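You operate a simulated robot arm through the tools that you are given. There is no shell and no other tool. Be economical: measure what you need, move in short steps, check, and stop when the job is done.

Carry out the task below with a simulated robot arm. There is one attempt and no reset: what you move stays moved.

JOB
Put the blue sleeve beside the turntable into pocket 56, lock it under the nozzle and grease it.
Fine: purple lock rocker on Tight before a quarter turn of the green grease knob.
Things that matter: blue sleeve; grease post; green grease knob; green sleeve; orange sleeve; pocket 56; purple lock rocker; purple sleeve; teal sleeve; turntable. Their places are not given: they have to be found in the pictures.

It is judged by the outcome, as a careful person would: the job done as asked, and still so three seconds after it is handed in. It fails if anything else is knocked over, pushed out of place, dropped, spilled or broken.

ROBOT AND FRAMES
A 6-joint arm with a two-finger parallel gripper, fixed in place. Base frame: the origin is at the foot of the arm, x ahead of it, y to its left, z up; the work surface is at about z = 0.8. Units: m, degrees, N and s.
With the tool pointing down near the work surface it reaches from about 0.26 to 0.68 m from the base axis. Its first joint turns from -66.0 to 66.0 degrees. Payload 2.9 kg.
The TCP is the grasp point between the finger pads, 0.03 m short of the fingertips. In the tool frame z runs along the fingers and y along their closing line. Largest opening 0.11 m; finger width 0.02, thickness 0.01; the body of the gripper, 0.048 by 0.112 m, starts 0.055 m behind the TCP.
Orientation is that of the tool frame in the base frame, as [roll, pitch, yaw] about the fixed x, y, z axes, in that order (R = Rz(yaw) Ry(pitch) Rx(roll)). With the fingers straight down and closing along the base's y, the tool's x points along the base's -x, its y along +y and its z along -z.

CONTROLS
- The arm moves only by the tool drive_tool. Its argument "rows" is one flat list of numbers, 7 for each row, row after row: the turn, a rotation vector about the tool's x, y, z in degrees, then the shift along the tool's x, y, z in m, then the gripper command, from -1 (shut) to 1 (fully open), values between in proportion. In form: [rx, ry, rz, dx, dy, dz, jaw, rx, ry, rz, dx, dy, dz, jaw, ...]. A call has 1 to 10 rows; each row shifts and turns the commanded pose from where the row before left it, along the tool's axes as they then stand. Rows are played at 5 a second. More than 0.05 m and 8.6 degrees between two rows, or a gripper value outside its range, and nothing of the call is played. Where a pose cannot be reached the arm comes as near as it can. A force on the tool above 40 N (or 10 N above the force at the start of the call, whichever is more), or a blocked arm, ends the call early, and 0.2 s more pass. The fingers move at their own pace (about 0.108 m/s each) and stop on an object; they squeeze with about 28 N. The grip force told is the motor's: it shows also when the fingers shut on nothing. Time passes only in rows, and 0.2 s behind the last, so rows that do not move let the fingers close. It gives the time, the measured TCP pose, the force on the tool (base axes), the opening and the grip force at its end, in the units of the frame above (readings bear some noise), with the torque about the TCP (base axes, N m) and any sound that the robot's microphone picked up.
- Cameras (640 x 400 px; columns grow to the right, rows downward): "scene" is fixed at [0.0604, 0.4167, 1.3917]; the picture's right is [-0.85, -0.52, 0.00], its down [-0.28, 0.46, -0.84] and it looks along [0.44, -0.72, -0.54] (base axes); focal length 358 px, centre (320, 200). "wrist" rides on the gripper at [0.072, 0.017, -0.103] in the tool frame; the picture's right is [-0.23, 0.97, 0.00], its down [-0.76, -0.18, -0.62] and it looks along [-0.61, -0.14, 0.78] (tool axes); focal length 222 px, centre (320, 200).
- grab_frame(camera): a new picture of that camera. No time passes.
- point_at(camera, pixels): for up to 12 pixels [column, row] of the newest picture of that camera ("zoom" is the newest enlarged one), the place [x, y, z] in the base frame of the surface seen there, good to about 0.003 m, but the place of the scene camera against the robot may be out by one fixed shift of up to 0.018 m in any direction. No time passes.
- close_up(camera, box): a new picture of the part [left, top, right, bottom] of that camera's present view, enlarged. No time passes.
- job_done(): hands the job in; it is judged then, once.

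Keep the steps short. Do not move on a guess: measure, check each grasp and each placing, and mend mistakes. In all there are 80 turns and 34 pictures (those below and enlarged ones count). Leave the gripper open and the arm clear of the work at the hand-in unless told otherwise, and finish with a single line.

The tools are called by a JSON object that holds its "op" and its "data". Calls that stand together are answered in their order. drive_tool: Moves the arm, as the interface text tells. Its arguments: {"type":"object","properties":{"rows":{"type":"array"}},"required":["rows"]} The other tools are called the same way: grab_frame (camera) takes a picture; point_at (camera, pixels) gives the place of the surface under pixels of a picture; close_up (camera, box) takes an enlarged picture of a part of a camera's view; job_done () hands the job in.

At the start:

```text
time_s: 0.0
ee_pos: [0.4334, -0.2396, 1.1144]
tool_rot: [-180.0, 0.0, 180.0]
wrist_force: [-1.2, 0.1, 1.3]
moment: [0.03, 0.02, 0.01]
width: 0.1101
grip_force: 0.1
```

scene: 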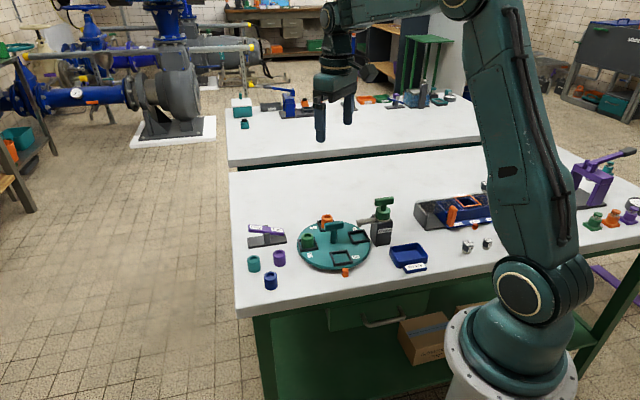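
wrist: 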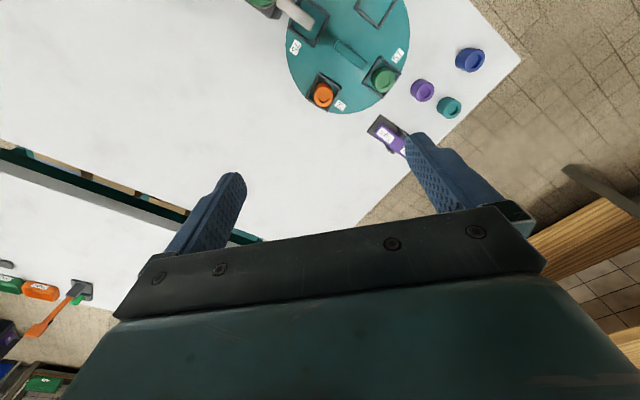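

I see the turntable around scene pixel (335,245), with loose sleeves at its left. I'll take enlarged pictures of it.

{"op": "close_up", "data": {"camera": "scene", "box": [230, 180, 430, 305]}}

{"op": "close_up", "data": {"camera": "wrist", "box": [240, 0, 500, 160]}}

```text
3.20 times, centred on (330, 242) of scene
```

zoom: 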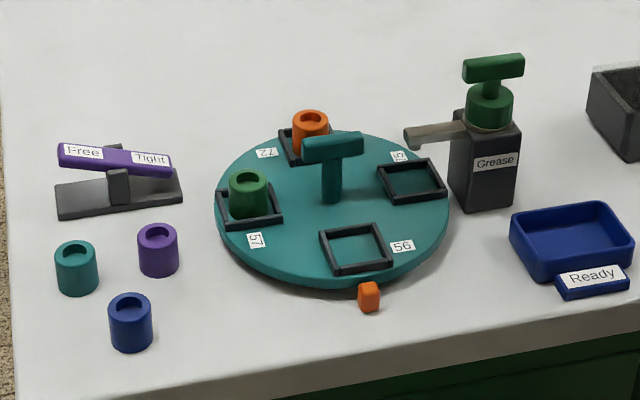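

```text
2.46 times, centred on (370, 80) of wrist
```

zoom: 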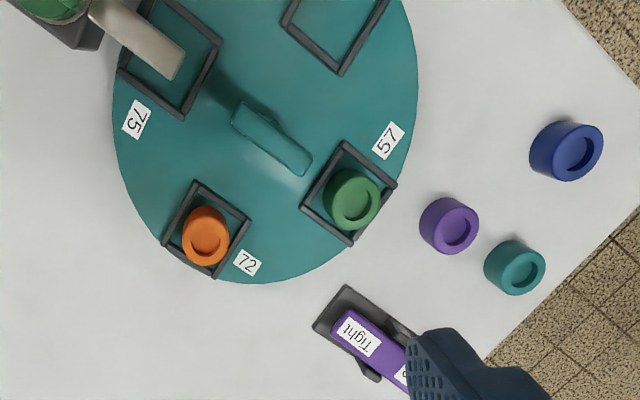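

Pocket 56 is the front empty one and the nozzle is over the pocket marked 75. I'll measure from both views; the wrist view has no fixed shift, so it gives the scene offset.

{"op": "point_at", "data": {"camera": "zoom", "pixels": [[575, 152], [458, 230], [522, 268], [355, 200], [206, 235], [240, 115], [305, 165], [165, 75], [340, 75], [360, 335], [345, 290], [172, 60]]}}

{"op": "point_at", "data": {"camera": "scene", "pixels": [[271, 276], [279, 253], [254, 258], [307, 238], [327, 218], [327, 226], [341, 226], [341, 258], [358, 237], [360, 221], [384, 202], [346, 271]]}}

```text
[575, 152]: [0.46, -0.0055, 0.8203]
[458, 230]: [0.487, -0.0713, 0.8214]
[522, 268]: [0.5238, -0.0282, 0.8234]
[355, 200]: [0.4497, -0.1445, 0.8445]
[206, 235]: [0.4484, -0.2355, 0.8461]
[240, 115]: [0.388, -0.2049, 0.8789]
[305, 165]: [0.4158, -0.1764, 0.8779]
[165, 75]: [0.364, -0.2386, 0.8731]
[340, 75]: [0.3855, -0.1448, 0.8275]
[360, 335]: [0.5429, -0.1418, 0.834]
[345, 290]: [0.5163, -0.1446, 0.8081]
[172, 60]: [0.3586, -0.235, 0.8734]
```

```text
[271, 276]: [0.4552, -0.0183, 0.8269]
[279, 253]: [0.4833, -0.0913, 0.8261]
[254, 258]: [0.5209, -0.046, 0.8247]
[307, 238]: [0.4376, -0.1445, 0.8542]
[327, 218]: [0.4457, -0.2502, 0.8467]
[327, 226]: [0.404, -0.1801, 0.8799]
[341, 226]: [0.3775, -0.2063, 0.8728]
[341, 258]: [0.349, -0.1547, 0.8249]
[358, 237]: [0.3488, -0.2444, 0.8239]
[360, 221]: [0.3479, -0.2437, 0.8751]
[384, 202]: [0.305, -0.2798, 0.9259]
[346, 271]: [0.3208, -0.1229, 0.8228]
```

Against the wrist camera, the scene camera is off by about (-0.004, -0.016). The blue sleeve is near (0.460, -0.005). I'll move above it at z 1.0 for a better look.

{"op": "drive_tool", "data": {"rows": [0, 0, 0, -0.00443, 0.039, 0.019, 1, 0, 0, 0, -0.00443, 0.039, 0.019, 1, 0, 0, 0, -0.00443, 0.039, 0.019, 1, 0, 0, 0, -0.00443, 0.039, 0.019, 1, 0, 0, 0, -0.00443, 0.039, 0.019, 1, 0, 0, 0, -0.00443, 0.039, 0.019, 1, 0, 0, 0, 0, 0, 0, 1]}}

{"op": "grab_frame", "data": {"camera": "wrist"}}

{"op": "close_up", "data": {"camera": "scene", "box": [240, 215, 300, 253]}}

{"op": "close_up", "data": {"camera": "scene", "box": [330, 190, 410, 240]}}

```text
time_s: 1.6
ee_pos: [0.4605, -0.0079, 1.0001]
tool_rot: [-180.0, 0.0, 179.9]
wrist_force: [0.4, -0.5, 0.8]
moment: [0.02, -0.01, -0.04]
width: 0.1098
grip_force: 0.0
```

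```text
29 pictures are left
```

wrist: 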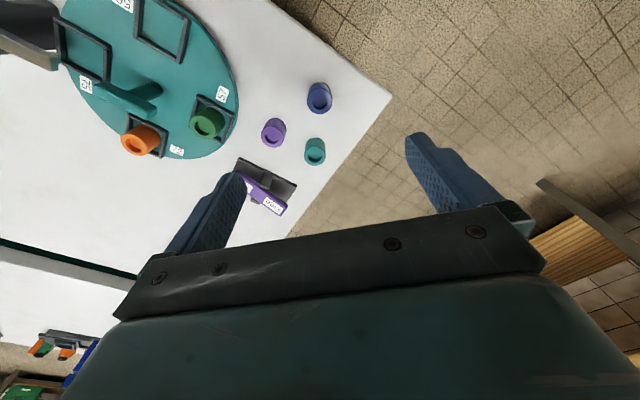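

```text
10.53 times, centred on (270, 234) of scene
```

zoom: 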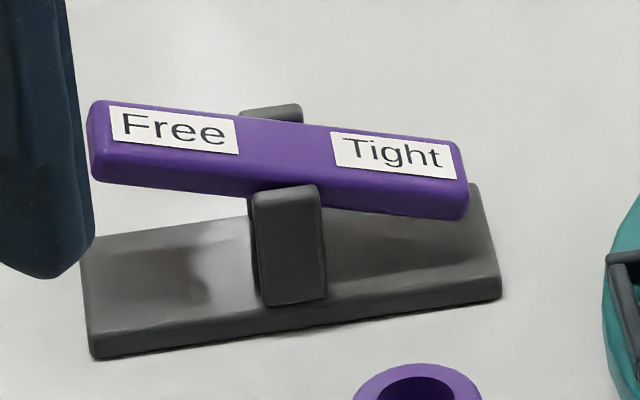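

```text
8.00 times, centred on (370, 215) of scene
```

zoom: 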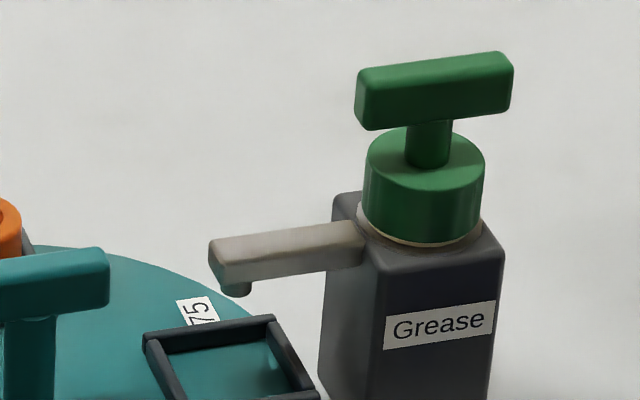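

I'll measure the nozzle and knob in the enlarged view, and the sleeve, rocker and nozzle in the wrist view.

{"op": "point_at", "data": {"camera": "zoom", "pixels": [[235, 285], [230, 240], [350, 230], [365, 70], [508, 60], [435, 62], [425, 150], [180, 340], [270, 320], [300, 390]]}}

{"op": "point_at", "data": {"camera": "wrist", "pixels": [[319, 101], [319, 85], [307, 95], [332, 95], [272, 206], [252, 190], [286, 213], [160, 30], [100, 85], [158, 85], [297, 190], [58, 62]]}}

{"op": "close_up", "data": {"camera": "wrist", "box": [220, 70, 380, 230]}}

```text
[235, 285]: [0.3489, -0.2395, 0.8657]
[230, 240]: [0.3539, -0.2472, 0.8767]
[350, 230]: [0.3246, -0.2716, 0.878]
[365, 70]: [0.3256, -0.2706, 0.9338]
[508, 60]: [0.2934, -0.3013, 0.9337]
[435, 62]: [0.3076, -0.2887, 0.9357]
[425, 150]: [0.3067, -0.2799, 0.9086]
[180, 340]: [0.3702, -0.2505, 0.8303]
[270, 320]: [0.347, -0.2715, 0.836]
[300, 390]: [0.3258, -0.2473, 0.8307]
```

```text
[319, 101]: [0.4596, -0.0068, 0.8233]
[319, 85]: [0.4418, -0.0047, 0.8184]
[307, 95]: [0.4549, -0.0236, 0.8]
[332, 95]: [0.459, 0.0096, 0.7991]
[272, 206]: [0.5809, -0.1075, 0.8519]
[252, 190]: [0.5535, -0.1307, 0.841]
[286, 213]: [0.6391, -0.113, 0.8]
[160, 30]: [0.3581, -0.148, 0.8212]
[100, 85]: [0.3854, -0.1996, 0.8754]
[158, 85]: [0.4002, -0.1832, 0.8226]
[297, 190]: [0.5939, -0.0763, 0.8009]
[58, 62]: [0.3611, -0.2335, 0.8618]
```

```text
2.50 times, centred on (300, 150) of wrist
```

zoom: 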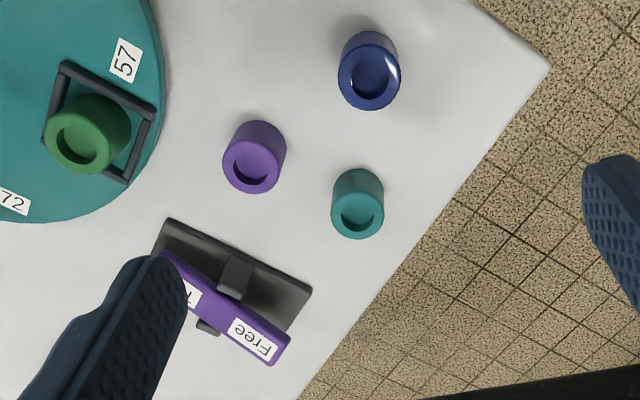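

The rocker's Tight end (z about 0.834) is lower than its Free end (0.852), so it now stands on Tight. I'll measure the blue sleeve's rim precisely.

{"op": "point_at", "data": {"camera": "zoom", "pixels": [[342, 82], [396, 82], [369, 106], [369, 52], [369, 80], [225, 160], [281, 160], [333, 210], [258, 345], [190, 290], [235, 275], [210, 326]]}}

```text
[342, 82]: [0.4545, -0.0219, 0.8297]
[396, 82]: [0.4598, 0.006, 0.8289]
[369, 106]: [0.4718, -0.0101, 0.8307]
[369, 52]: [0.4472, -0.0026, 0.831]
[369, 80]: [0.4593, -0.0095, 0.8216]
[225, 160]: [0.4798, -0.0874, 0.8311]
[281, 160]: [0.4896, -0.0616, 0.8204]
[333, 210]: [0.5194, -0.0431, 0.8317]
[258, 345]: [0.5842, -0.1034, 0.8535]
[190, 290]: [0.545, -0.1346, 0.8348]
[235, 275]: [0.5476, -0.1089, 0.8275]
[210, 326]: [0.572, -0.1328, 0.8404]
```

Blue sleeve: centre about (0.459, -0.008), top 0.831, about 30 mm across. I'll narrow the jaws to 0.06 and lower to TCP z 0.842, stopping short first at 0.862.

{"op": "drive_tool", "data": {"rows": [0, 0, 0, 0.001, 0, 0.0, 0.1, 0, 0, 0, 0, 0, 0.035, 0.1, 0, 0, 0, 0, 0, 0.035, 0.1, 0, 0, 0, 0, 0, 0.035, 0.1, 0, 0, 0, 0, 0, 0.033, 0.1, 0, 0, 0, 0, 0, 0, 0.1]}}

{"op": "grab_frame", "data": {"camera": "wrist"}}

```text
time_s: 3.0
ee_pos: [0.4569, -0.0044, 0.8639]
tool_rot: [180.0, -0.1, -180.0]
wrist_force: [-0.5, 0.0, 0.5]
moment: [0.04, 0.01, 0.01]
width: 0.0606
grip_force: 0.0
```

```text
25 pictures are left
```

wrist: 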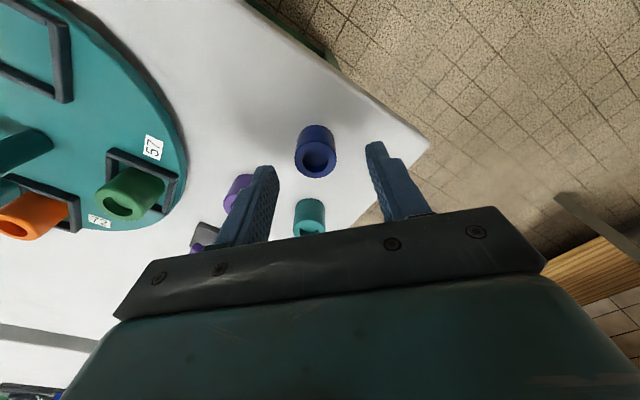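

The sleeve is between the fingers with neighbours clear. I'll lower 22 mm and close.

{"op": "drive_tool", "data": {"rows": [0, 0, 0, -0.001, -0.002, 0.011, 0.1, 0, 0, 0, 0, 0, 0.011, 0.1, 0, 0, 0, 0, 0, 0, 0.1, 0, 0, 0, 0, 0, 0, -1, 0, 0, 0, 0, 0, 0, -1, 0, 0, 0, 0, 0, 0, -1]}}

```text
time_s: 4.4
ee_pos: [0.4583, -0.0056, 0.8417]
tool_rot: [179.9, 0.0, 180.0]
wrist_force: [-0.4, 0.3, 0.5]
moment: [0.02, -0.04, 0.03]
width: 0.0282
grip_force: 27.6
```

Gripped at 28 mm width. I'll lift and move toward pocket 56, then look.

{"op": "drive_tool", "data": {"rows": [0, 0, 0, 0, 0, -0.04, -1, 0, 0, 0, 0, 0, -0.04, -1, 0, 0, 0, 0, 0, -0.04, -1, 0, 0, 0, 0.025, -0.035, 0, -1, 0, 0, 0, 0.025, -0.035, 0, -1, 0, 0, 0, 0.025, -0.035, 0, -1, 0, 0, 0, 0.025, -0.035, 0, -1, 0, 0, 0, 0, 0, 0, -1]}}

{"op": "grab_frame", "data": {"camera": "wrist"}}

{"op": "close_up", "data": {"camera": "scene", "box": [280, 190, 408, 270]}}

```text
time_s: 6.2
ee_pos: [0.3609, -0.1463, 0.9626]
tool_rot: [-180.0, 0.0, 180.0]
wrist_force: [0.3, -0.7, -0.6]
moment: [-0.02, -0.01, 0.01]
width: 0.0281
grip_force: 27.8
```

```text
24 pictures are left
```

wrist: 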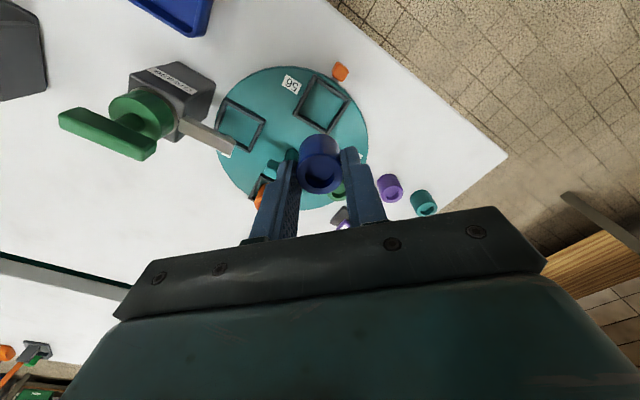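

```text
5.00 times, centred on (344, 230) of scene
```

zoom: 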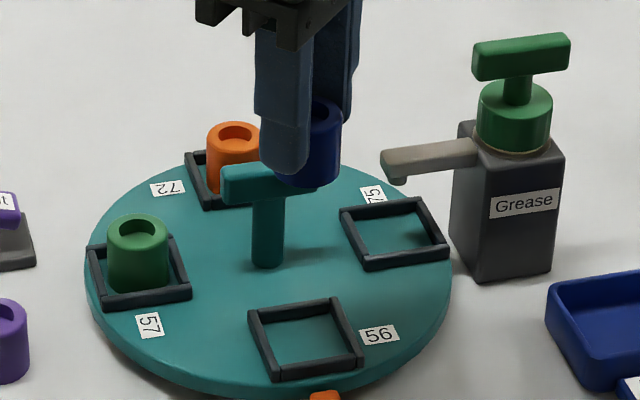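

The sleeve hangs well. I'll measure pocket 56's corners, the nozzle and pocket 75 in this wrist picture.

{"op": "point_at", "data": {"camera": "wrist", "pixels": [[317, 77], [348, 99], [328, 131], [295, 112], [321, 104], [229, 101], [264, 122], [253, 150], [229, 142], [185, 123], [341, 72], [240, 124]]}}

{"op": "close_up", "data": {"camera": "wrist", "box": [50, 50, 370, 250]}}

```text
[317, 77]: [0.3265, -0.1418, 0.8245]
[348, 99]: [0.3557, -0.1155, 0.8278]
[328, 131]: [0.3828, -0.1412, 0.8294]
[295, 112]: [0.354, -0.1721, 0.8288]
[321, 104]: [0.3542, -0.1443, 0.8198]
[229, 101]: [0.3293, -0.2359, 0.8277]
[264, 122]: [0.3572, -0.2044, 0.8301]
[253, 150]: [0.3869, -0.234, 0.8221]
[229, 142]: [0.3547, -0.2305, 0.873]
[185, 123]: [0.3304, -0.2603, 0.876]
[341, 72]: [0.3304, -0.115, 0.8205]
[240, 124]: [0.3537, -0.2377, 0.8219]
```

```text
2.00 times, centred on (210, 150) of wrist
```

zoom: 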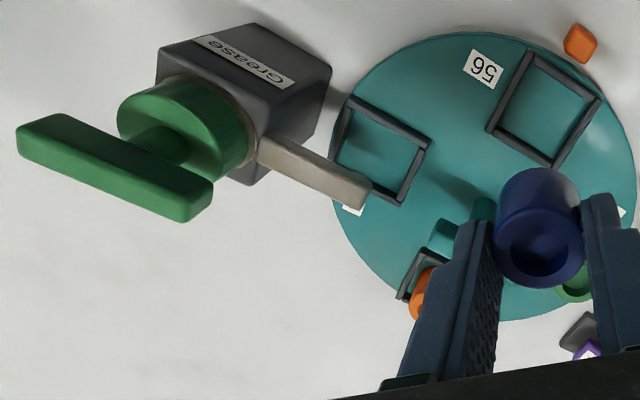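

Pocket 56's centre is (0.355, -0.1435) with its floor at 0.820, and the station under the nozzle is exactly 90° further on. I'll move over pocket 56, stop with the sleeve just above the rim, and check.

{"op": "drive_tool", "data": {"rows": [0, 0, 0, 0.006, 0.0028, 0.02, -1, 0, 0, 0, 0, 0, 0.03, -1, 0, 0, 0, 0, 0, 0.025, -1, 0, 0, 0, 0, 0, 0, -1]}}

{"op": "close_up", "data": {"camera": "wrist", "box": [220, 60, 420, 240]}}

{"op": "close_up", "data": {"camera": "scene", "box": [280, 190, 408, 270]}}

```text
time_s: 7.2
ee_pos: [0.3564, -0.1442, 0.8848]
tool_rot: [179.9, 0.0, -179.9]
wrist_force: [-0.1, -0.5, -0.2]
moment: [0.02, 0.02, 0.04]
width: 0.0282
grip_force: 28.5
```

```text
2.22 times, centred on (320, 150) of wrist
```

zoom: 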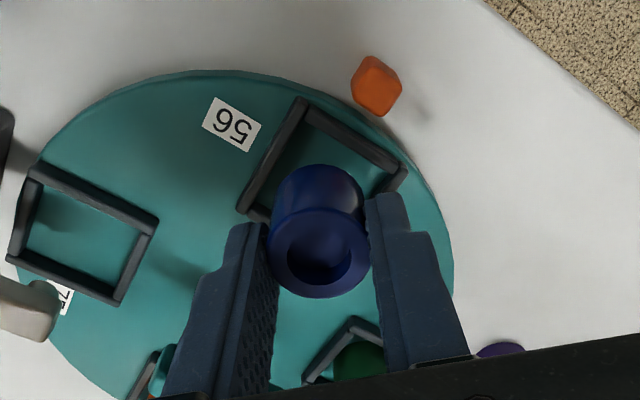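

```text
5.00 times, centred on (344, 230) of scene
```

zoom: 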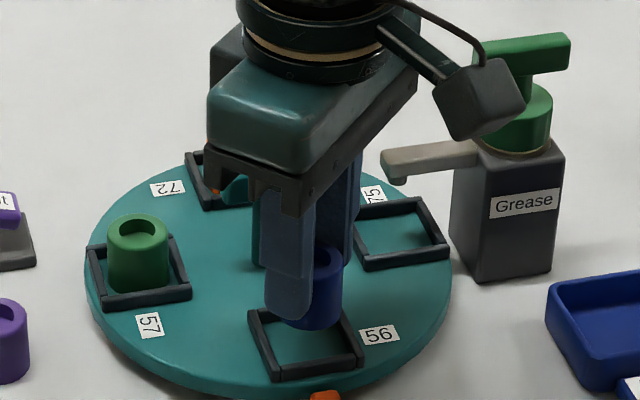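

Aligned as measured. I'll lower to 0.863 in small steps.

{"op": "drive_tool", "data": {"rows": [0, 0, 0, 0.0015, 0, 0.006, -1, 0, 0, 0, 0, 0, 0.006, -1, 0, 0, 0, 0, 0, 0.005, -1, 0, 0, 0, 0, 0, 0.004, -1, 0, 0, 0, 0, 0, 0, -1]}}

{"op": "close_up", "data": {"camera": "scene", "box": [310, 220, 374, 270]}}

```text
time_s: 8.4
ee_pos: [0.3531, -0.1442, 0.8668]
tool_rot: [-180.0, 0.0, -180.0]
wrist_force: [0.5, 0.0, 0.0]
moment: [-0.02, -0.05, -0.01]
width: 0.028
grip_force: 27.7
```

```text
8.00 times, centred on (342, 245) of scene
```

zoom: 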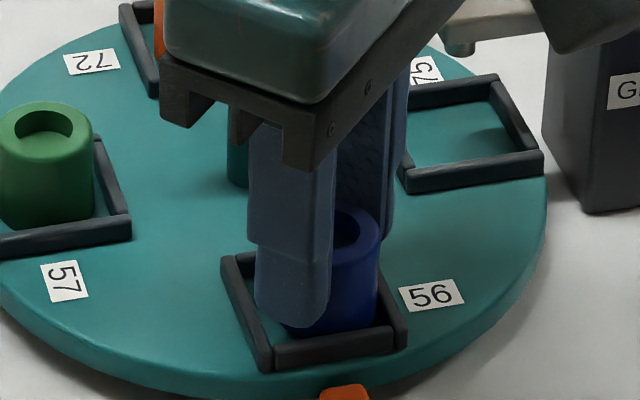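

The sleeve is inside the frame without contact. I'll lower the last few millimetres.

{"op": "drive_tool", "data": {"rows": [0, 0, 0, -0.001, 0, 0.002, -1, 0, 0, 0, 0, 0, 0.002, -1, 0, 0, 0, 0, 0, 0.001, -1, 0, 0, 0, 0, 0, 0, -1]}}

```text
time_s: 9.4
ee_pos: [0.3531, -0.1453, 0.86]
tool_rot: [180.0, 0.0, -180.0]
wrist_force: [-2.7, 5.8, 22.9]
moment: [0.15, 0.1, 0.03]
width: 0.0282
grip_force: 27.9
```

22.9 N upward at z 0.860, so the sleeve is on the pocket floor. I'll ease off 1 mm, open to about 0.055, and rise.

{"op": "drive_tool", "data": {"rows": [0, 0, 0, 0, 0, -0.0015, -1, 0, 0, 0, 0, 0, 0, 0.0, 0, 0, 0, 0, 0, 0, 0.0, 0, 0, 0, 0, 0, -0.03, 0.0, 0, 0, 0, 0, 0, -0.04, 0.0, 0, 0, 0, 0, 0, -0.04, 0.0, 0, 0, 0, 0, 0, 0, 0]}}

{"op": "close_up", "data": {"camera": "scene", "box": [280, 190, 408, 270]}}

```text
time_s: 11.0
ee_pos: [0.351, -0.1458, 0.973]
tool_rot: [-180.0, 0.1, -179.9]
wrist_force: [-0.6, 0.4, 0.0]
moment: [0.01, 0.05, -0.04]
width: 0.0551
grip_force: 0.1
```

```text
5.00 times, centred on (344, 230) of scene
```

zoom: 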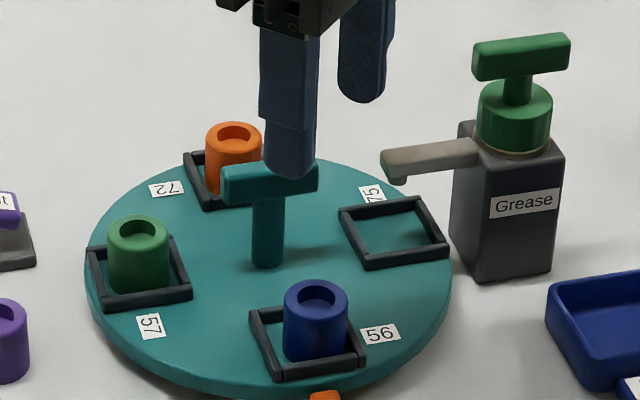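

The blue sleeve stands upright in pocket 56. Next I'll press the rocker's Free end at (0.584, -0.104, 0.853) with shut fingers so the table can turn. First I'll move above it.

{"op": "drive_tool", "data": {"rows": [0, 0, 0, -0.0388, 0.0068, 0, -1, 0, 0, 0, -0.0388, 0.0068, 0, -1, 0, 0, 0, -0.0388, 0.0068, 0, -1, 0, 0, 0, -0.0388, 0.0068, 0, -1, 0, 0, 0, -0.0388, 0.0068, 0, -1, 0, 0, 0, -0.0388, 0.0068, 0, -1, 0, 0, 0, 0, 0, 0.03, -1, 0, 0, 0, 0, 0, 0.03, -1, 0, 0, 0, 0, 0, 0, -1]}}

{"op": "close_up", "data": {"camera": "scene", "box": [230, 190, 310, 253]}}

```text
time_s: 13.0
ee_pos: [0.5847, -0.1029, 0.9122]
tool_rot: [180.0, -0.1, 179.9]
wrist_force: [-1.2, 0.2, -0.2]
moment: [-0.02, 0.01, -0.02]
width: 0.0003
grip_force: 28.0
```

```text
6.35 times, centred on (270, 222) of scene
```

zoom: 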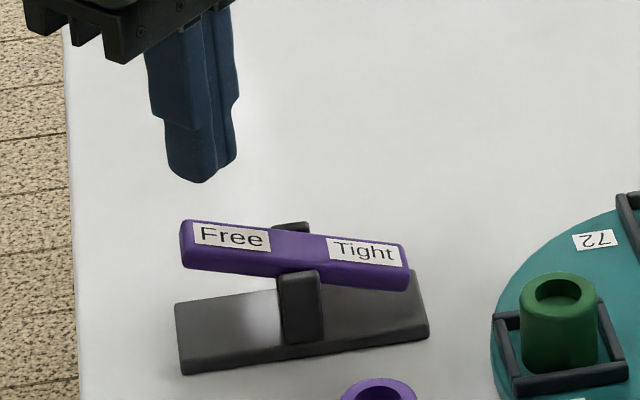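

The tip is above the Free end, slightly outboard. I'll shift 5 mm inward and press down to about TCP 0.866.

{"op": "drive_tool", "data": {"rows": [0, 0, 0, 0.004, -0.003, 0.02, -1, 0, 0, 0, 0, 0, 0.008, -1, 0, 0, 0, 0, 0, 0.006, -1, 0, 0, 0, 0, 0, 0.006, -1, 0, 0, 0, 0, 0, 0.005, -1, 0, 0, 0, 0, 0, 0, -1]}}

{"op": "close_up", "data": {"camera": "scene", "box": [230, 190, 310, 253]}}

```text
time_s: 14.4
ee_pos: [0.5835, -0.1059, 0.8677]
tool_rot: [180.0, 0.1, -179.9]
wrist_force: [3.9, 4.6, 6.3]
moment: [0.14, -0.08, 0.01]
width: 0.0001
grip_force: 27.9
```

```text
6.35 times, centred on (270, 222) of scene
```

zoom: 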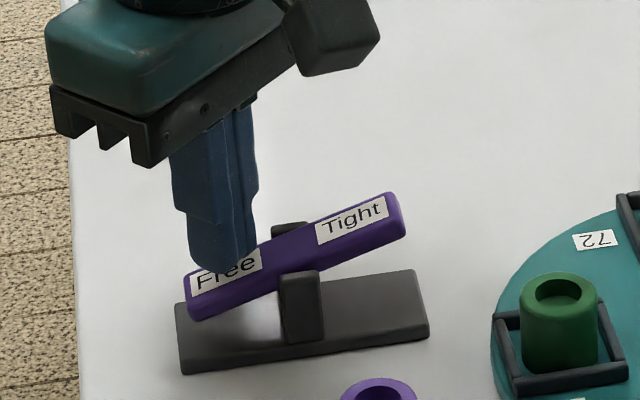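

The rocker flipped to Free. Before gripping the turntable handle I'll measure the camera block's underside against the TCP, since it could pass near the grease knob.

{"op": "point_at", "data": {"camera": "zoom", "pixels": [[303, 74], [340, 72], [375, 60], [378, 36], [150, 150], [240, 255]]}}

{"op": "drive_tool", "data": {"rows": [0, 0, 0, 0, 0, -0.04, -1, 0, 0, 0, 0, 0, -0.04, -1, 0, 0, 0, 0, 0, -0.03, -1, 0, 0, 0, 0.0363, -0.0168, 0, 0, 0, 0, 0, 0.0363, -0.0168, 0, 0, 0, 0, 0, 0.0363, -0.0168, 0, 0, 0, 0, 0, 0.0363, -0.0168, 0, 0, 0, 0, 0, 0.0363, -0.0168, 0, 0, 0, 0, 0, 0, 0, 0, 0]}}

{"op": "grab_frame", "data": {"camera": "wrist"}}

```text
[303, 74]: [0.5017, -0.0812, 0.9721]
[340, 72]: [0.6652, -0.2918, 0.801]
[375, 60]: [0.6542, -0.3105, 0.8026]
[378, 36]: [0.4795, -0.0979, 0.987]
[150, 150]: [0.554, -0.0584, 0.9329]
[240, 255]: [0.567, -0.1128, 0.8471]
```

```text
time_s: 16.4
ee_pos: [0.4025, -0.1898, 0.9786]
tool_rot: [-179.9, 0.0, -180.0]
wrist_force: [-0.3, 0.6, -0.1]
moment: [0.01, 0.0, -0.01]
width: 0.0549
grip_force: 0.1
```

```text
15 pictures are left
```

wrist: 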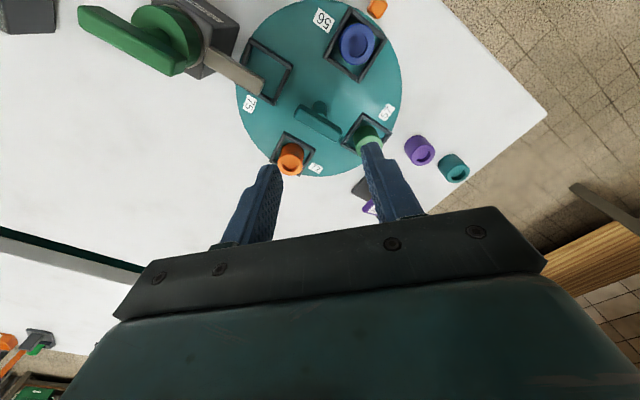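

The camera block's underside is about 0.10 above the TCP, so it clears the knob. I'll measure the handle bar.

{"op": "point_at", "data": {"camera": "wrist", "pixels": [[299, 112], [338, 134], [318, 123], [262, 92], [230, 73], [82, 12], [185, 70], [120, 38], [356, 43], [186, 22], [291, 145]]}}

{"op": "drive_tool", "data": {"rows": [0, 0, -7.5, 0, 0, 0, 0, 0, 0, -7.5, 0, 0, 0, 0, 0, 0, -7.5, 0, 0, 0, 0, 0, 0, -7.5, 0, 0, 0, 0, 0, 0, -7.5, 0, 0, 0, 0, 0, 0, -7.5, 0, 0, 0, 0, 0, 0, 0, 0, 0, 0, 0]}}

```text
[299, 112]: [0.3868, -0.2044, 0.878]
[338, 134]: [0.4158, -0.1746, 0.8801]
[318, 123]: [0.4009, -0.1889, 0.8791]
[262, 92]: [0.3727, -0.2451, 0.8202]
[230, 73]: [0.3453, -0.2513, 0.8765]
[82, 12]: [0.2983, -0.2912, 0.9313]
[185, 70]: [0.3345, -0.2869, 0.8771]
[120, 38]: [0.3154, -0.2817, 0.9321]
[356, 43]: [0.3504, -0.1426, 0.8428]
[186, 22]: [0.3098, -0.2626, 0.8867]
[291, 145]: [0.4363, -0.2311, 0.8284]
```

```text
time_s: 18.0
ee_pos: [0.4013, -0.1911, 0.9787]
tool_rot: [179.9, 0.1, -134.9]
wrist_force: [-0.6, 0.1, -0.2]
moment: [0.03, -0.02, 0.01]
width: 0.0549
grip_force: 0.1
```

The bar is centred at (0.401, -0.189), top 0.879, lying at 45°, and the tool is aligned across it. I'll lower with a 40 mm opening to z 0.872 and close.

{"op": "drive_tool", "data": {"rows": [0, 0, 0, 0, 0, 0.035, -0.27, 0, 0, 0, 0, 0, 0.035, -0.27, 0, 0, 0, 0, 0, 0.02, -0.27, 0, 0, 0, 0, 0, 0.0165, -0.27, 0, 0, 0, 0, 0, 0, -0.27, 0, 0, 0, 0, 0, 0, -1, 0, 0, 0, 0, 0, 0, -1]}}

```text
time_s: 19.6
ee_pos: [0.4018, -0.1925, 0.8705]
tool_rot: [-179.8, 0.0, -135.0]
wrist_force: [8.6, -6.9, -10.2]
moment: [0.12, 0.28, -0.02]
width: 0.0156
grip_force: 44.7
```

The bar is gripped (15.6 mm). A side force shows I'm about 1.5 mm off, so I'll correct and turn a first 15° counter-clockwise.

{"op": "drive_tool", "data": {"rows": [0, 0, 0, 0, -0.0012, 0, -1, 0, 0, -5, 0, 0, 0, -1, 0, 0, -5, 0, 0, 0, -1, 0, 0, -5, 0, 0, 0, -1, 0, 0, 0, 0, 0, 0, -1]}}

```text
time_s: 20.8
ee_pos: [0.4022, -0.193, 0.8711]
tool_rot: [179.9, -0.1, -120.1]
wrist_force: [-2.2, -6.8, -13.6]
moment: [0.02, -0.77, 0.05]
width: 0.0154
grip_force: 45.2
```

It turns with little torque. I'll continue another 45°.

{"op": "drive_tool", "data": {"rows": [0, 0, -5, 0, 0, 0, -1, 0, 0, -5, 0, 0, 0, -1, 0, 0, -5, 0, 0, 0, -1, 0, 0, -5, 0, 0, 0, -1, 0, 0, -5, 0, 0, 0, -1, 0, 0, -5, 0, 0, 0, -1, 0, 0, -5, 0, 0, 0, -1, 0, 0, -5, 0, 0, 0, -1, 0, 0, -5, 0, 0, 0, -1]}}

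{"op": "close_up", "data": {"camera": "scene", "box": [280, 190, 408, 270]}}

```text
time_s: 22.8
ee_pos: [0.4039, -0.1916, 0.8703]
tool_rot: [-179.9, 0.0, -74.9]
wrist_force: [13.6, -15.7, -31.5]
moment: [-0.5, 0.23, -0.05]
width: 0.0155
grip_force: 45.0
```

```text
5.00 times, centred on (344, 230) of scene
```

zoom: 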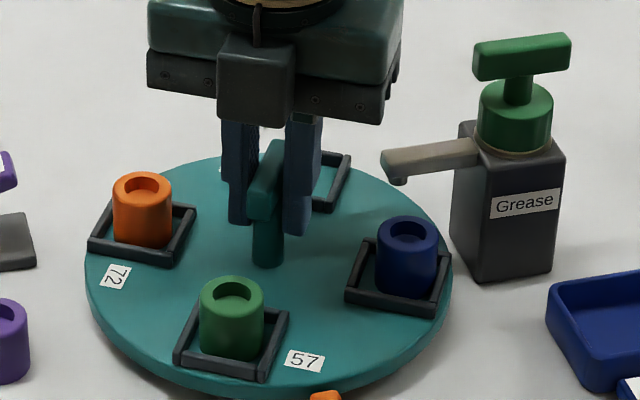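

It has turned 60°, but side load is building up. I'll release slightly to relieve it and read the free position.

{"op": "drive_tool", "data": {"rows": [0, 0, 0, 0, 0, 0, -0.4, 0, 0, 0, 0, 0, 0, -0.4, 0, 0, 0, 0, 0, 0, -0.4]}}

{"op": "close_up", "data": {"camera": "wrist", "box": [160, 60, 480, 260]}}

```text
time_s: 23.6
ee_pos: [0.4017, -0.192, 0.8702]
tool_rot: [-180.0, 0.0, -74.9]
wrist_force: [-0.3, 0.4, -0.3]
moment: [-0.03, 0.01, 0.0]
width: 0.033
grip_force: 0.1
```

```text
2.00 times, centred on (320, 160) of wrist
```

zoom: 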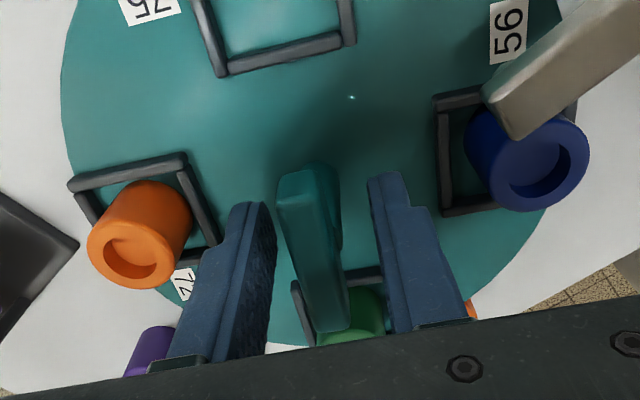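

The bar sits off toward the left finger. I'll measure its ends on the top face.

{"op": "point_at", "data": {"camera": "zoom", "pixels": [[285, 188], [322, 182], [318, 325], [346, 318], [315, 250], [527, 160], [515, 125]]}}

```text
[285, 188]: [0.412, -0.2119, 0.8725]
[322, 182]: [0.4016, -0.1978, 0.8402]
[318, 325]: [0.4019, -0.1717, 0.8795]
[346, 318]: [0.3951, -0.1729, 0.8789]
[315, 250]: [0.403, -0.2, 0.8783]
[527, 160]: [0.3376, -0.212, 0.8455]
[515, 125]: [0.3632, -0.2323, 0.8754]
```

The bar is about 2 mm toward tool -y. I'll shift, regrip and turn 15° more.

{"op": "drive_tool", "data": {"rows": [0, 0, 0, 0, -0.002, 0, -0.4, 0, 0, 0, 0, 0, 0, -1, 0, 0, 0, 0, 0, 0, -1, 0, 0, -5, 0, 0, 0, -1, 0, 0, -5, 0, 0, 0, -1, 0, 0, -5, 0, 0, 0, -1, 0, 0, 0, 0, 0, 0, -1]}}

```text
time_s: 25.2
ee_pos: [0.4029, -0.1933, 0.8717]
tool_rot: [-180.0, 0.0, -60.0]
wrist_force: [-14.6, 2.3, 18.1]
moment: [-0.39, -0.42, 0.02]
width: 0.0154
grip_force: 44.5
```

15° to go. I'll correct 1 mm and turn the rest.

{"op": "drive_tool", "data": {"rows": [0, 0, 0, 0, 0.001, 0, -1, 0, 0, -5, 0, 0, 0, -1, 0, 0, -5, 0, 0, 0, -1, 0, 0, -5, 0, 0, 0, -1, 0, 0, 0, 0, 0, 0, -1, 0, 0, 0, 0, 0, 0, -1]}}

{"op": "close_up", "data": {"camera": "scene", "box": [280, 190, 408, 270]}}

```text
time_s: 26.6
ee_pos: [0.4031, -0.1924, 0.8717]
tool_rot: [-179.9, -0.1, -44.8]
wrist_force: [1.4, 7.4, 16.7]
moment: [0.04, 0.55, 0.02]
width: 0.0158
grip_force: 45.0
```

```text
5.00 times, centred on (344, 230) of scene
```

zoom: 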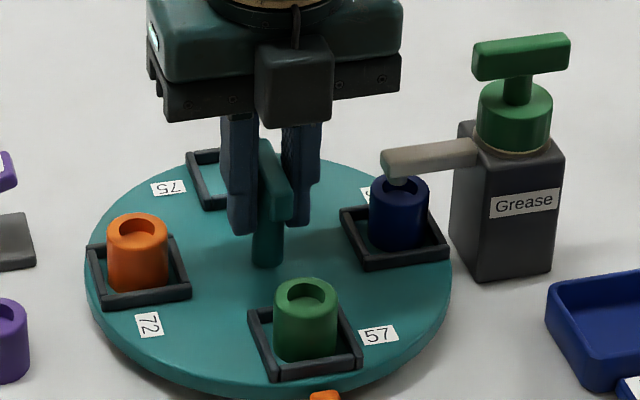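

The blue sleeve is under the nozzle, and pocket 57 now sits where 56 was, so that's an exact quarter turn. I'll release, lift straight up, shut the fingers and go above the Tight end at (0.546, -0.133).

{"op": "drive_tool", "data": {"rows": [0, 0, 0, 0, 0, 0, -0.35, 0, 0, 0, 0, 0, 0, -0.35, 0, 0, 0, 0, 0, -0.04, -0.35, 0, 0, 0, 0, 0, -0.04, -0.35, 0, 0, 0, 0, 0, -0.025, -1, 0, 0, 0, 0.0148, -0.0358, 0, -1, 0, 0, 0, 0.0148, -0.0358, 0, -1, 0, 0, 0, 0.0148, -0.0358, 0, -1, 0, 0, 0, 0.0148, -0.0358, 0, -1, 0, 0, 0, 0, 0, 0, -1]}}

{"op": "close_up", "data": {"camera": "scene", "box": [230, 170, 430, 295]}}

```text
time_s: 28.8
ee_pos: [0.5468, -0.1317, 0.9732]
tool_rot: [180.0, 0.0, -45.0]
wrist_force: [-0.3, 0.2, 0.1]
moment: [0.02, 0.01, 0.02]
width: 0.0
grip_force: 28.5
```

```text
3.20 times, centred on (330, 232) of scene
```

zoom: 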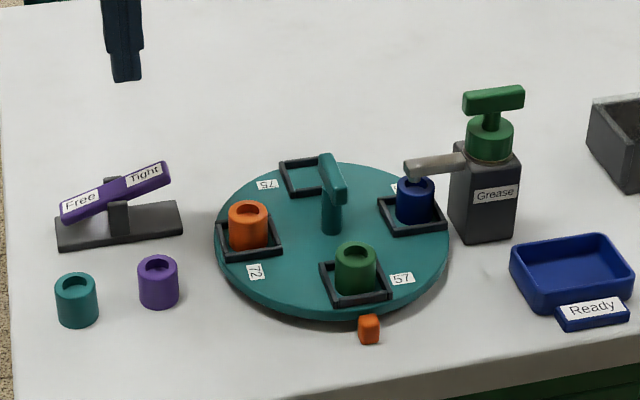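

The rocker stays on Free and the table held its place. I'll measure the Tight end and check the alignment under the nozzle.

{"op": "point_at", "data": {"camera": "zoom", "pixels": [[145, 172], [160, 167], [80, 203], [416, 190], [412, 178], [381, 201], [445, 218], [407, 236], [327, 160], [342, 190], [466, 101], [521, 93]]}}

```text
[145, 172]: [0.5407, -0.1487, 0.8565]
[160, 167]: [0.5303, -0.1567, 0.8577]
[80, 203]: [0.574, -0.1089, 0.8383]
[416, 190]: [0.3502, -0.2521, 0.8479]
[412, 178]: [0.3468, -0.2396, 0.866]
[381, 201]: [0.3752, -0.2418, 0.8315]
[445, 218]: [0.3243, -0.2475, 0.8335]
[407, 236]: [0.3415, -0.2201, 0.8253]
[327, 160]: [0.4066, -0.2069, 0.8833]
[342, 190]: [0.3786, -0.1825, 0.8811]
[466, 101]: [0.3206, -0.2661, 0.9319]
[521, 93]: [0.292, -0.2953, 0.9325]
```

The Tight end is at (0.544, -0.133, 0.855) after correction. I'll lower and press it as I did the other end.

{"op": "drive_tool", "data": {"rows": [0, 0, 0, -0.0007, 0.0035, 0.04, -1, 0, 0, 0, 0, 0, 0.04, -1, 0, 0, 0, 0, 0, 0.008, -1, 0, 0, 0, 0, 0, 0.007, -1, 0, 0, 0, 0, 0, 0.006, -1, 0, 0, 0, 0, 0, 0.005, -1, 0, 0, 0, 0, 0, 0, -1]}}

```text
time_s: 30.4
ee_pos: [0.5414, -0.1348, 0.8697]
tool_rot: [-180.0, -0.1, -45.2]
wrist_force: [-4.6, -7.9, 6.4]
moment: [-0.18, 0.07, 0.03]
width: 0.0001
grip_force: 28.0
```

Contact felt. I'll press 2 mm more, then lift and check the rocker.

{"op": "drive_tool", "data": {"rows": [0, 0, 0, 0, 0, 0.002, -1, 0, 0, 0, 0, 0, 0, -1, 0, 0, 0, 0, 0, -0.04, -1, 0, 0, 0, 0, 0, -0.04, -1, 0, 0, 0, 0, 0, -0.04, -1, 0, 0, 0, 0, 0, 0, -1]}}

{"op": "close_up", "data": {"camera": "scene", "box": [230, 170, 430, 295]}}

```text
time_s: 31.8
ee_pos: [0.5462, -0.135, 0.9895]
tool_rot: [-179.9, 0.0, -44.9]
wrist_force: [-0.2, -0.1, 0.0]
moment: [0.01, -0.02, 0.01]
width: 0.0
grip_force: 28.1
```

```text
3.20 times, centred on (330, 232) of scene
```

zoom: 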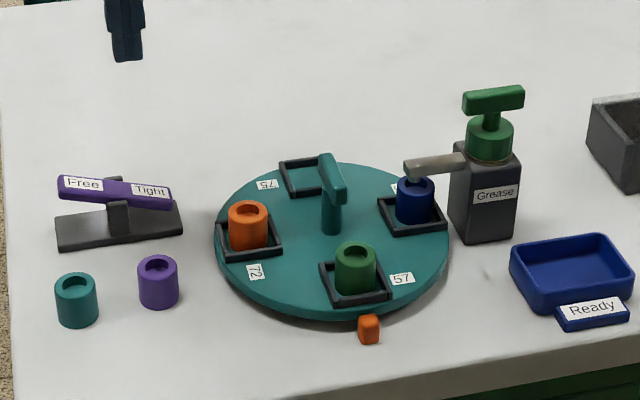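

The rocker is on Tight. Next I'll move high above the grease knob near (0.31, -0.27), then turn the tool back 90°.

{"op": "drive_tool", "data": {"rows": [0, 0, 0, -0.0102, 0.0375, -0.006, 0, 0, 0, 0, -0.0102, 0.0375, -0.006, 0, 0, 0, 0, -0.0102, 0.0375, -0.006, 0, 0, 0, 0, -0.0102, 0.0375, -0.006, 0, 0, 0, 0, -0.0102, 0.0375, -0.006, 0, 0, 0, 0, -0.0102, 0.0375, -0.006, 0, 0, 0, 0, -0.0102, 0.0375, -0.006, 0, 0, 0, 0, 0, 0, 0, 0]}}

{"op": "drive_tool", "data": {"rows": [0, 0, 8, 0, 0, 0, 0, 0, 0, 8, 0, 0, 0, 0, 0, 0, 8, 0, 0, 0, 0, 0, 0, 8, 0, 0, 0, 0, 0, 0, 8, 0, 0, 0, 0, 0, 0, 8, 0, 0, 0, 0, 0, 0, 8, 0, 0, 0, 0, 0, 0, 8, 0, 0, 0, 0, 0, 0, 8, 0, 0, 0, 0, 0, 0, 8, 0, 0, 0, 0]}}

{"op": "drive_tool", "data": {"rows": [0, 0, 5, 0, 0, 0, 0, 0, 0, 5, 0, 0, 0, 0, 0, 0, 0, 0, 0, 0, 0]}}

{"op": "grab_frame", "data": {"camera": "wrist"}}

```text
time_s: 33.6
ee_pos: [0.3212, -0.2528, 1.0293]
tool_rot: [-179.7, 0.0, -45.5]
wrist_force: [0.4, -0.8, -0.1]
moment: [0.0, 0.01, -0.01]
width: 0.0548
grip_force: 0.1
out of reach, approached as far as the arm can: row 7
```

```text
time_s: 35.8
ee_pos: [0.3196, -0.2534, 1.0309]
tool_rot: [-179.9, 0.0, -125.3]
wrist_force: [-0.8, -0.1, 0.1]
moment: [-0.02, 0.02, -0.02]
width: 0.055
grip_force: 0.0
```

```text
time_s: 36.6
ee_pos: [0.3186, -0.253, 1.0307]
tool_rot: [-179.9, 0.0, -135.1]
wrist_force: [-0.2, -0.6, 0.2]
moment: [0.0, 0.01, 0.02]
width: 0.055
grip_force: 0.2
```

```text
9 pictures are left
```

wrist: 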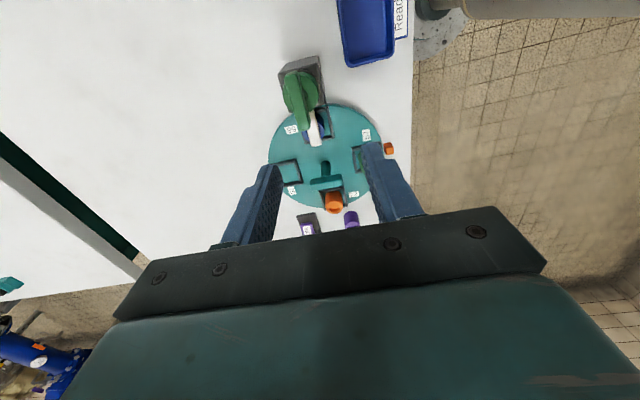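

The knob is visible at (300,98). I'll enlarge it for measuring and look for any turn mark.

{"op": "close_up", "data": {"camera": "wrist", "box": [260, 45, 372, 145]}}

```text
4.00 times, centred on (316, 95) of wrist
```

zoom: 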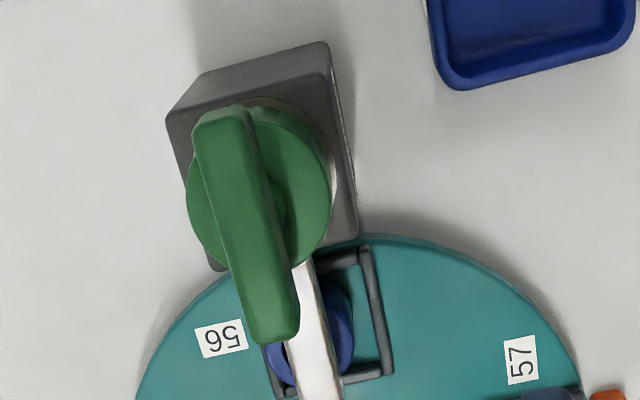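

{"op": "point_at", "data": {"camera": "zoom", "pixels": [[200, 130], [240, 125], [262, 330], [292, 325], [218, 150], [272, 310], [245, 230], [298, 180], [215, 230], [310, 290], [318, 370]]}}

```text
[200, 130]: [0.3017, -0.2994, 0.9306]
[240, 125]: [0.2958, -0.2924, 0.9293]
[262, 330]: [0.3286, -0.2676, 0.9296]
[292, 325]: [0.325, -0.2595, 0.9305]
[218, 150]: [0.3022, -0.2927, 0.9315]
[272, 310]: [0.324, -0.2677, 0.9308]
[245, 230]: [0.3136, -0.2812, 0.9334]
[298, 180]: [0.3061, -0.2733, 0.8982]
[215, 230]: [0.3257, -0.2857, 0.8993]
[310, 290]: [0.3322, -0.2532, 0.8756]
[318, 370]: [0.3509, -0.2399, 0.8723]
```

The knob bar is centred at (0.314, -0.279), top 0.931, at about 45°, and the skirt top is 0.899. I'll grip with TCP at 0.936, which puts the tips at 0.906, above the skirt. First I'll lower around the bar and close.

{"op": "drive_tool", "data": {"rows": [0, 0, 0, 0.0216, -0.0151, 0, -0.27, 0, 0, 0, 0, 0, 0.03, -0.27, 0, 0, 0, 0, 0, 0.03, -0.27, 0, 0, 0, 0, 0, 0.02, -0.27, 0, 0, 0, 0, 0, 0.0145, -0.27, 0, 0, 0, 0, 0, 0, -0.27]}}

{"op": "close_up", "data": {"camera": "wrist", "box": [200, 60, 440, 220]}}

```text
time_s: 38.0
ee_pos: [0.3162, -0.2774, 0.9372]
tool_rot: [179.9, 0.0, -135.0]
wrist_force: [-0.5, 0.2, 0.2]
moment: [-0.01, 0.01, -0.01]
width: 0.0402
grip_force: 0.0
```

```text
2.50 times, centred on (320, 140) of wrist
```

zoom: 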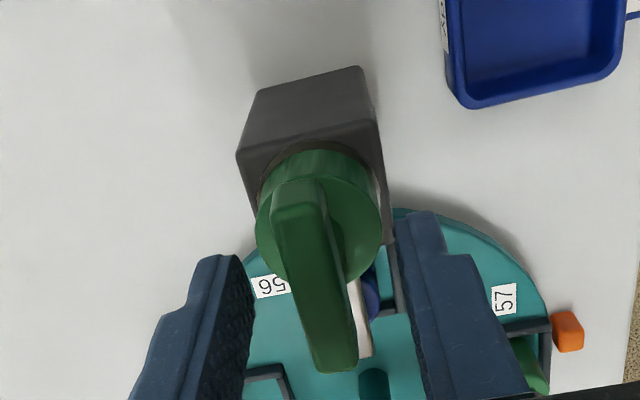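

The bar is between the fingers. One more measurement for the centring.

{"op": "point_at", "data": {"camera": "zoom", "pixels": [[278, 215], [322, 205], [318, 365], [352, 358], [313, 285]]}}

```text
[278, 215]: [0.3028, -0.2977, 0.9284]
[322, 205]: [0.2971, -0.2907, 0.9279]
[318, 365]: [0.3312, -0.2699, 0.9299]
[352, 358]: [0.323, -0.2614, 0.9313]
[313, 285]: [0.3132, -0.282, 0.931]
```

I'm centred across the bar but 3.7 mm off along it. I'll shift, close and read.

{"op": "drive_tool", "data": {"rows": [0, 0, 0, 0.0037, 0, 0, -0.27, 0, 0, 0, 0, 0, 0, -1, 0, 0, 0, 0, 0, 0, -1, 0, 0, 0, 0, 0, 0, -1]}}

```text
time_s: 39.0
ee_pos: [0.3131, -0.28, 0.936]
tool_rot: [180.0, 0.0, -135.0]
wrist_force: [-3.8, 4.3, 3.8]
moment: [0.06, -0.08, 0.03]
width: 0.0134
grip_force: 44.9
```

Gripped (13.4 mm) with small side force. There's no mark for the direction, so I'll probe gently: 6° clockwise seen from above, then read the torque.

{"op": "drive_tool", "data": {"rows": [0, 0, 3, 0, 0, 0, -1, 0, 0, 3, 0, 0, 0, -1, 0, 0, 0, 0, 0, 0, -1]}}

```text
time_s: 39.8
ee_pos: [0.3131, -0.2808, 0.9372]
tool_rot: [180.0, 0.1, -140.9]
wrist_force: [1.8, 14.9, 9.1]
moment: [-0.33, 0.54, 0.01]
width: 0.0135
grip_force: 45.1
```

It turns freely clockwise. I'll go back through the start to 6° counter-clockwise to see whether that side is stopped.

{"op": "drive_tool", "data": {"rows": [0, 0, -3, 0, 0, 0, -1, 0, 0, -3, 0, 0, 0, -1, 0, 0, -3, 0, 0, 0, -1, 0, 0, -3, 0, 0, 0, -1, 0, 0, 0, 0, 0, 0, -1]}}

```text
time_s: 41.0
ee_pos: [0.3132, -0.2807, 0.9362]
tool_rot: [179.9, 0.0, -129.1]
wrist_force: [-1.3, 17.0, 2.5]
moment: [0.3, -1.0, -0.78]
width: 0.0139
grip_force: 44.7
```

Counter-clockwise meets a stop (-0.78 N m), so clockwise is the working direction. I'll come back to zero, correct 1 mm, and turn 20° clockwise.

{"op": "drive_tool", "data": {"rows": [0, 0, 3, 0, 0, 0, -1, 0, 0, 3, 0, 0, 0, -1, 0, 0, 0, -0.001, 0.0007, 0, -1, 0, 0, 5, 0, 0, 0, -1, 0, 0, 5, 0, 0, 0, -1, 0, 0, 5, 0, 0, 0, -1, 0, 0, 5, 0, 0, 0, -1, 0, 0, 0, 0, 0, 0, -1]}}

```text
time_s: 42.8
ee_pos: [0.3117, -0.2807, 0.9354]
tool_rot: [179.9, -0.1, -155.1]
wrist_force: [-9.4, 9.5, -8.7]
moment: [-0.42, 0.86, 0.02]
width: 0.0135
grip_force: 45.5
```

Low torque about z. I'll correct 1 mm and turn another 25°.

{"op": "drive_tool", "data": {"rows": [0, 0, 0, 0, 0.001, 0, -1, 0, 0, 5, 0, 0, 0, -1, 0, 0, 5, 0, 0, 0, -1, 0, 0, 5, 0, 0, 0, -1, 0, 0, 5, 0, 0, 0, -1, 0, 0, 5, 0, 0, 0, -1, 0, 0, 0, 0, 0, 0, -1]}}

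```text
time_s: 44.4
ee_pos: [0.3129, -0.2806, 0.9351]
tool_rot: [180.0, 0.0, 179.9]
wrist_force: [-14.1, 6.3, -0.4]
moment: [-0.07, -0.19, 0.03]
width: 0.0137
grip_force: 45.2
```

45° done. I'll ease 1 mm along x and turn 25° more.

{"op": "drive_tool", "data": {"rows": [0, 0, 0, 0.0012, 0.0005, 0, -1, 0, 0, 5, 0, 0, 0, -1, 0, 0, 5, 0, 0, 0, -1, 0, 0, 5, 0, 0, 0, -1, 0, 0, 5, 0, 0, 0, -1, 0, 0, 5, 0, 0, 0, -1, 0, 0, 0, 0, 0, 0, -1]}}

```text
time_s: 46.0
ee_pos: [0.3134, -0.2772, 0.9351]
tool_rot: [179.9, -0.1, 155.1]
wrist_force: [1.4, 17.5, -12.4]
moment: [-0.25, -0.96, 0.04]
width: 0.0134
grip_force: 45.0
```

20° to go. I'll correct 1 mm and turn it.

{"op": "drive_tool", "data": {"rows": [0, 0, 0, 0, 0.0012, 0, -1, 0, 0, 5, 0, 0, 0, -1, 0, 0, 5, 0, 0, 0, -1, 0, 0, 5, 0, 0, 0, -1, 0, 0, 5, 0, 0, 0, -1, 0, 0, 0, 0, 0, 0, -1, 0, 0, 0, 0, 0, 0, -1]}}

{"op": "close_up", "data": {"camera": "scene", "box": [310, 170, 438, 250]}}

```text
time_s: 47.6
ee_pos: [0.3127, -0.2771, 0.9359]
tool_rot: [180.0, 0.0, 135.0]
wrist_force: [3.4, 12.3, -5.0]
moment: [0.72, 0.56, 0.06]
width: 0.0133
grip_force: 45.1
```

```text
5.00 times, centred on (374, 210) of scene
```

zoom: 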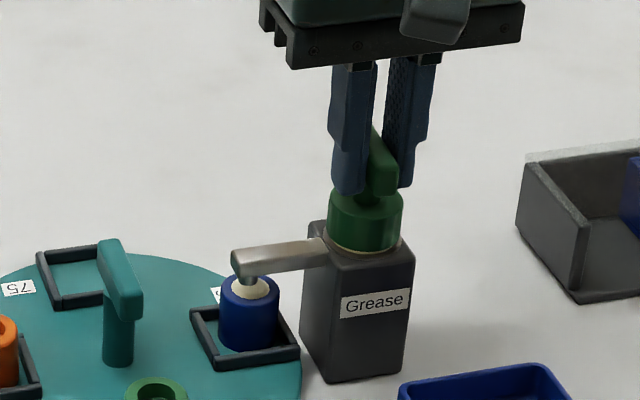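

Grease shows in the blue sleeve's recess, and the knob has made its quarter turn. I'll release gently, lift straight up and clear.

{"op": "drive_tool", "data": {"rows": [0, 0, 0, 0, 0, 0, -0.3, 0, 0, 0, 0, 0, 0, -0.3, 0, 0, 0, 0, 0, -0.03, -0.3, 0, 0, 0, 0, 0, -0.04, -0.3, 0, 0, 0, 0, 0, -0.04, 0.5, 0, 0, 0, 0, 0, -0.04, 1, 0, 0, 0, -0.03, 0, -0.02, 1, 0, 0, 0, -0.03, 0, 0, 1, 0, 0, 0, -0.03, 0, 0, 1, 0, 0, 0, 0, 0, 0, 1]}}

{"op": "close_up", "data": {"camera": "scene", "box": [230, 170, 430, 295]}}

```text
time_s: 49.8
ee_pos: [0.375, -0.3418, 1.107]
tool_rot: [180.0, 0.1, 135.0]
wrist_force: [0.0, -0.5, 0.2]
moment: [-0.01, 0.0, 0.03]
width: 0.11
grip_force: 0.2
```

```text
3.20 times, centred on (330, 232) of scene
```

zoom: 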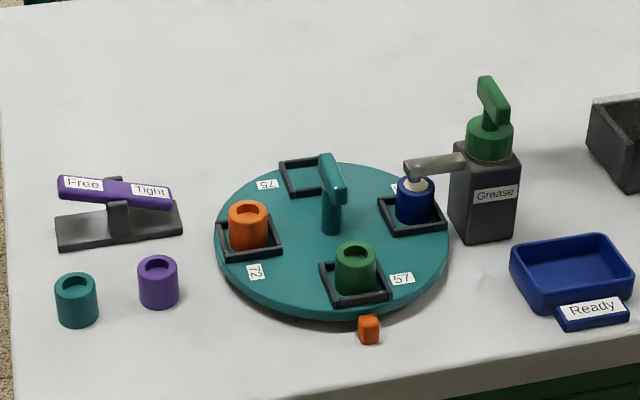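

Everything is in place: the sleeve is greased in pocket 56 under the nozzle, the rocker is on Tight, the other pieces are undisturbed, and the gripper is open and clear. I'll hand in.

{"op": "job_done", "data": {}}

```text
The job is handed in.
```

The blue sleeve is in pocket 56 under the nozzle, locked on Tight and greased with a quarter turn of the green knob; the job is handed in.
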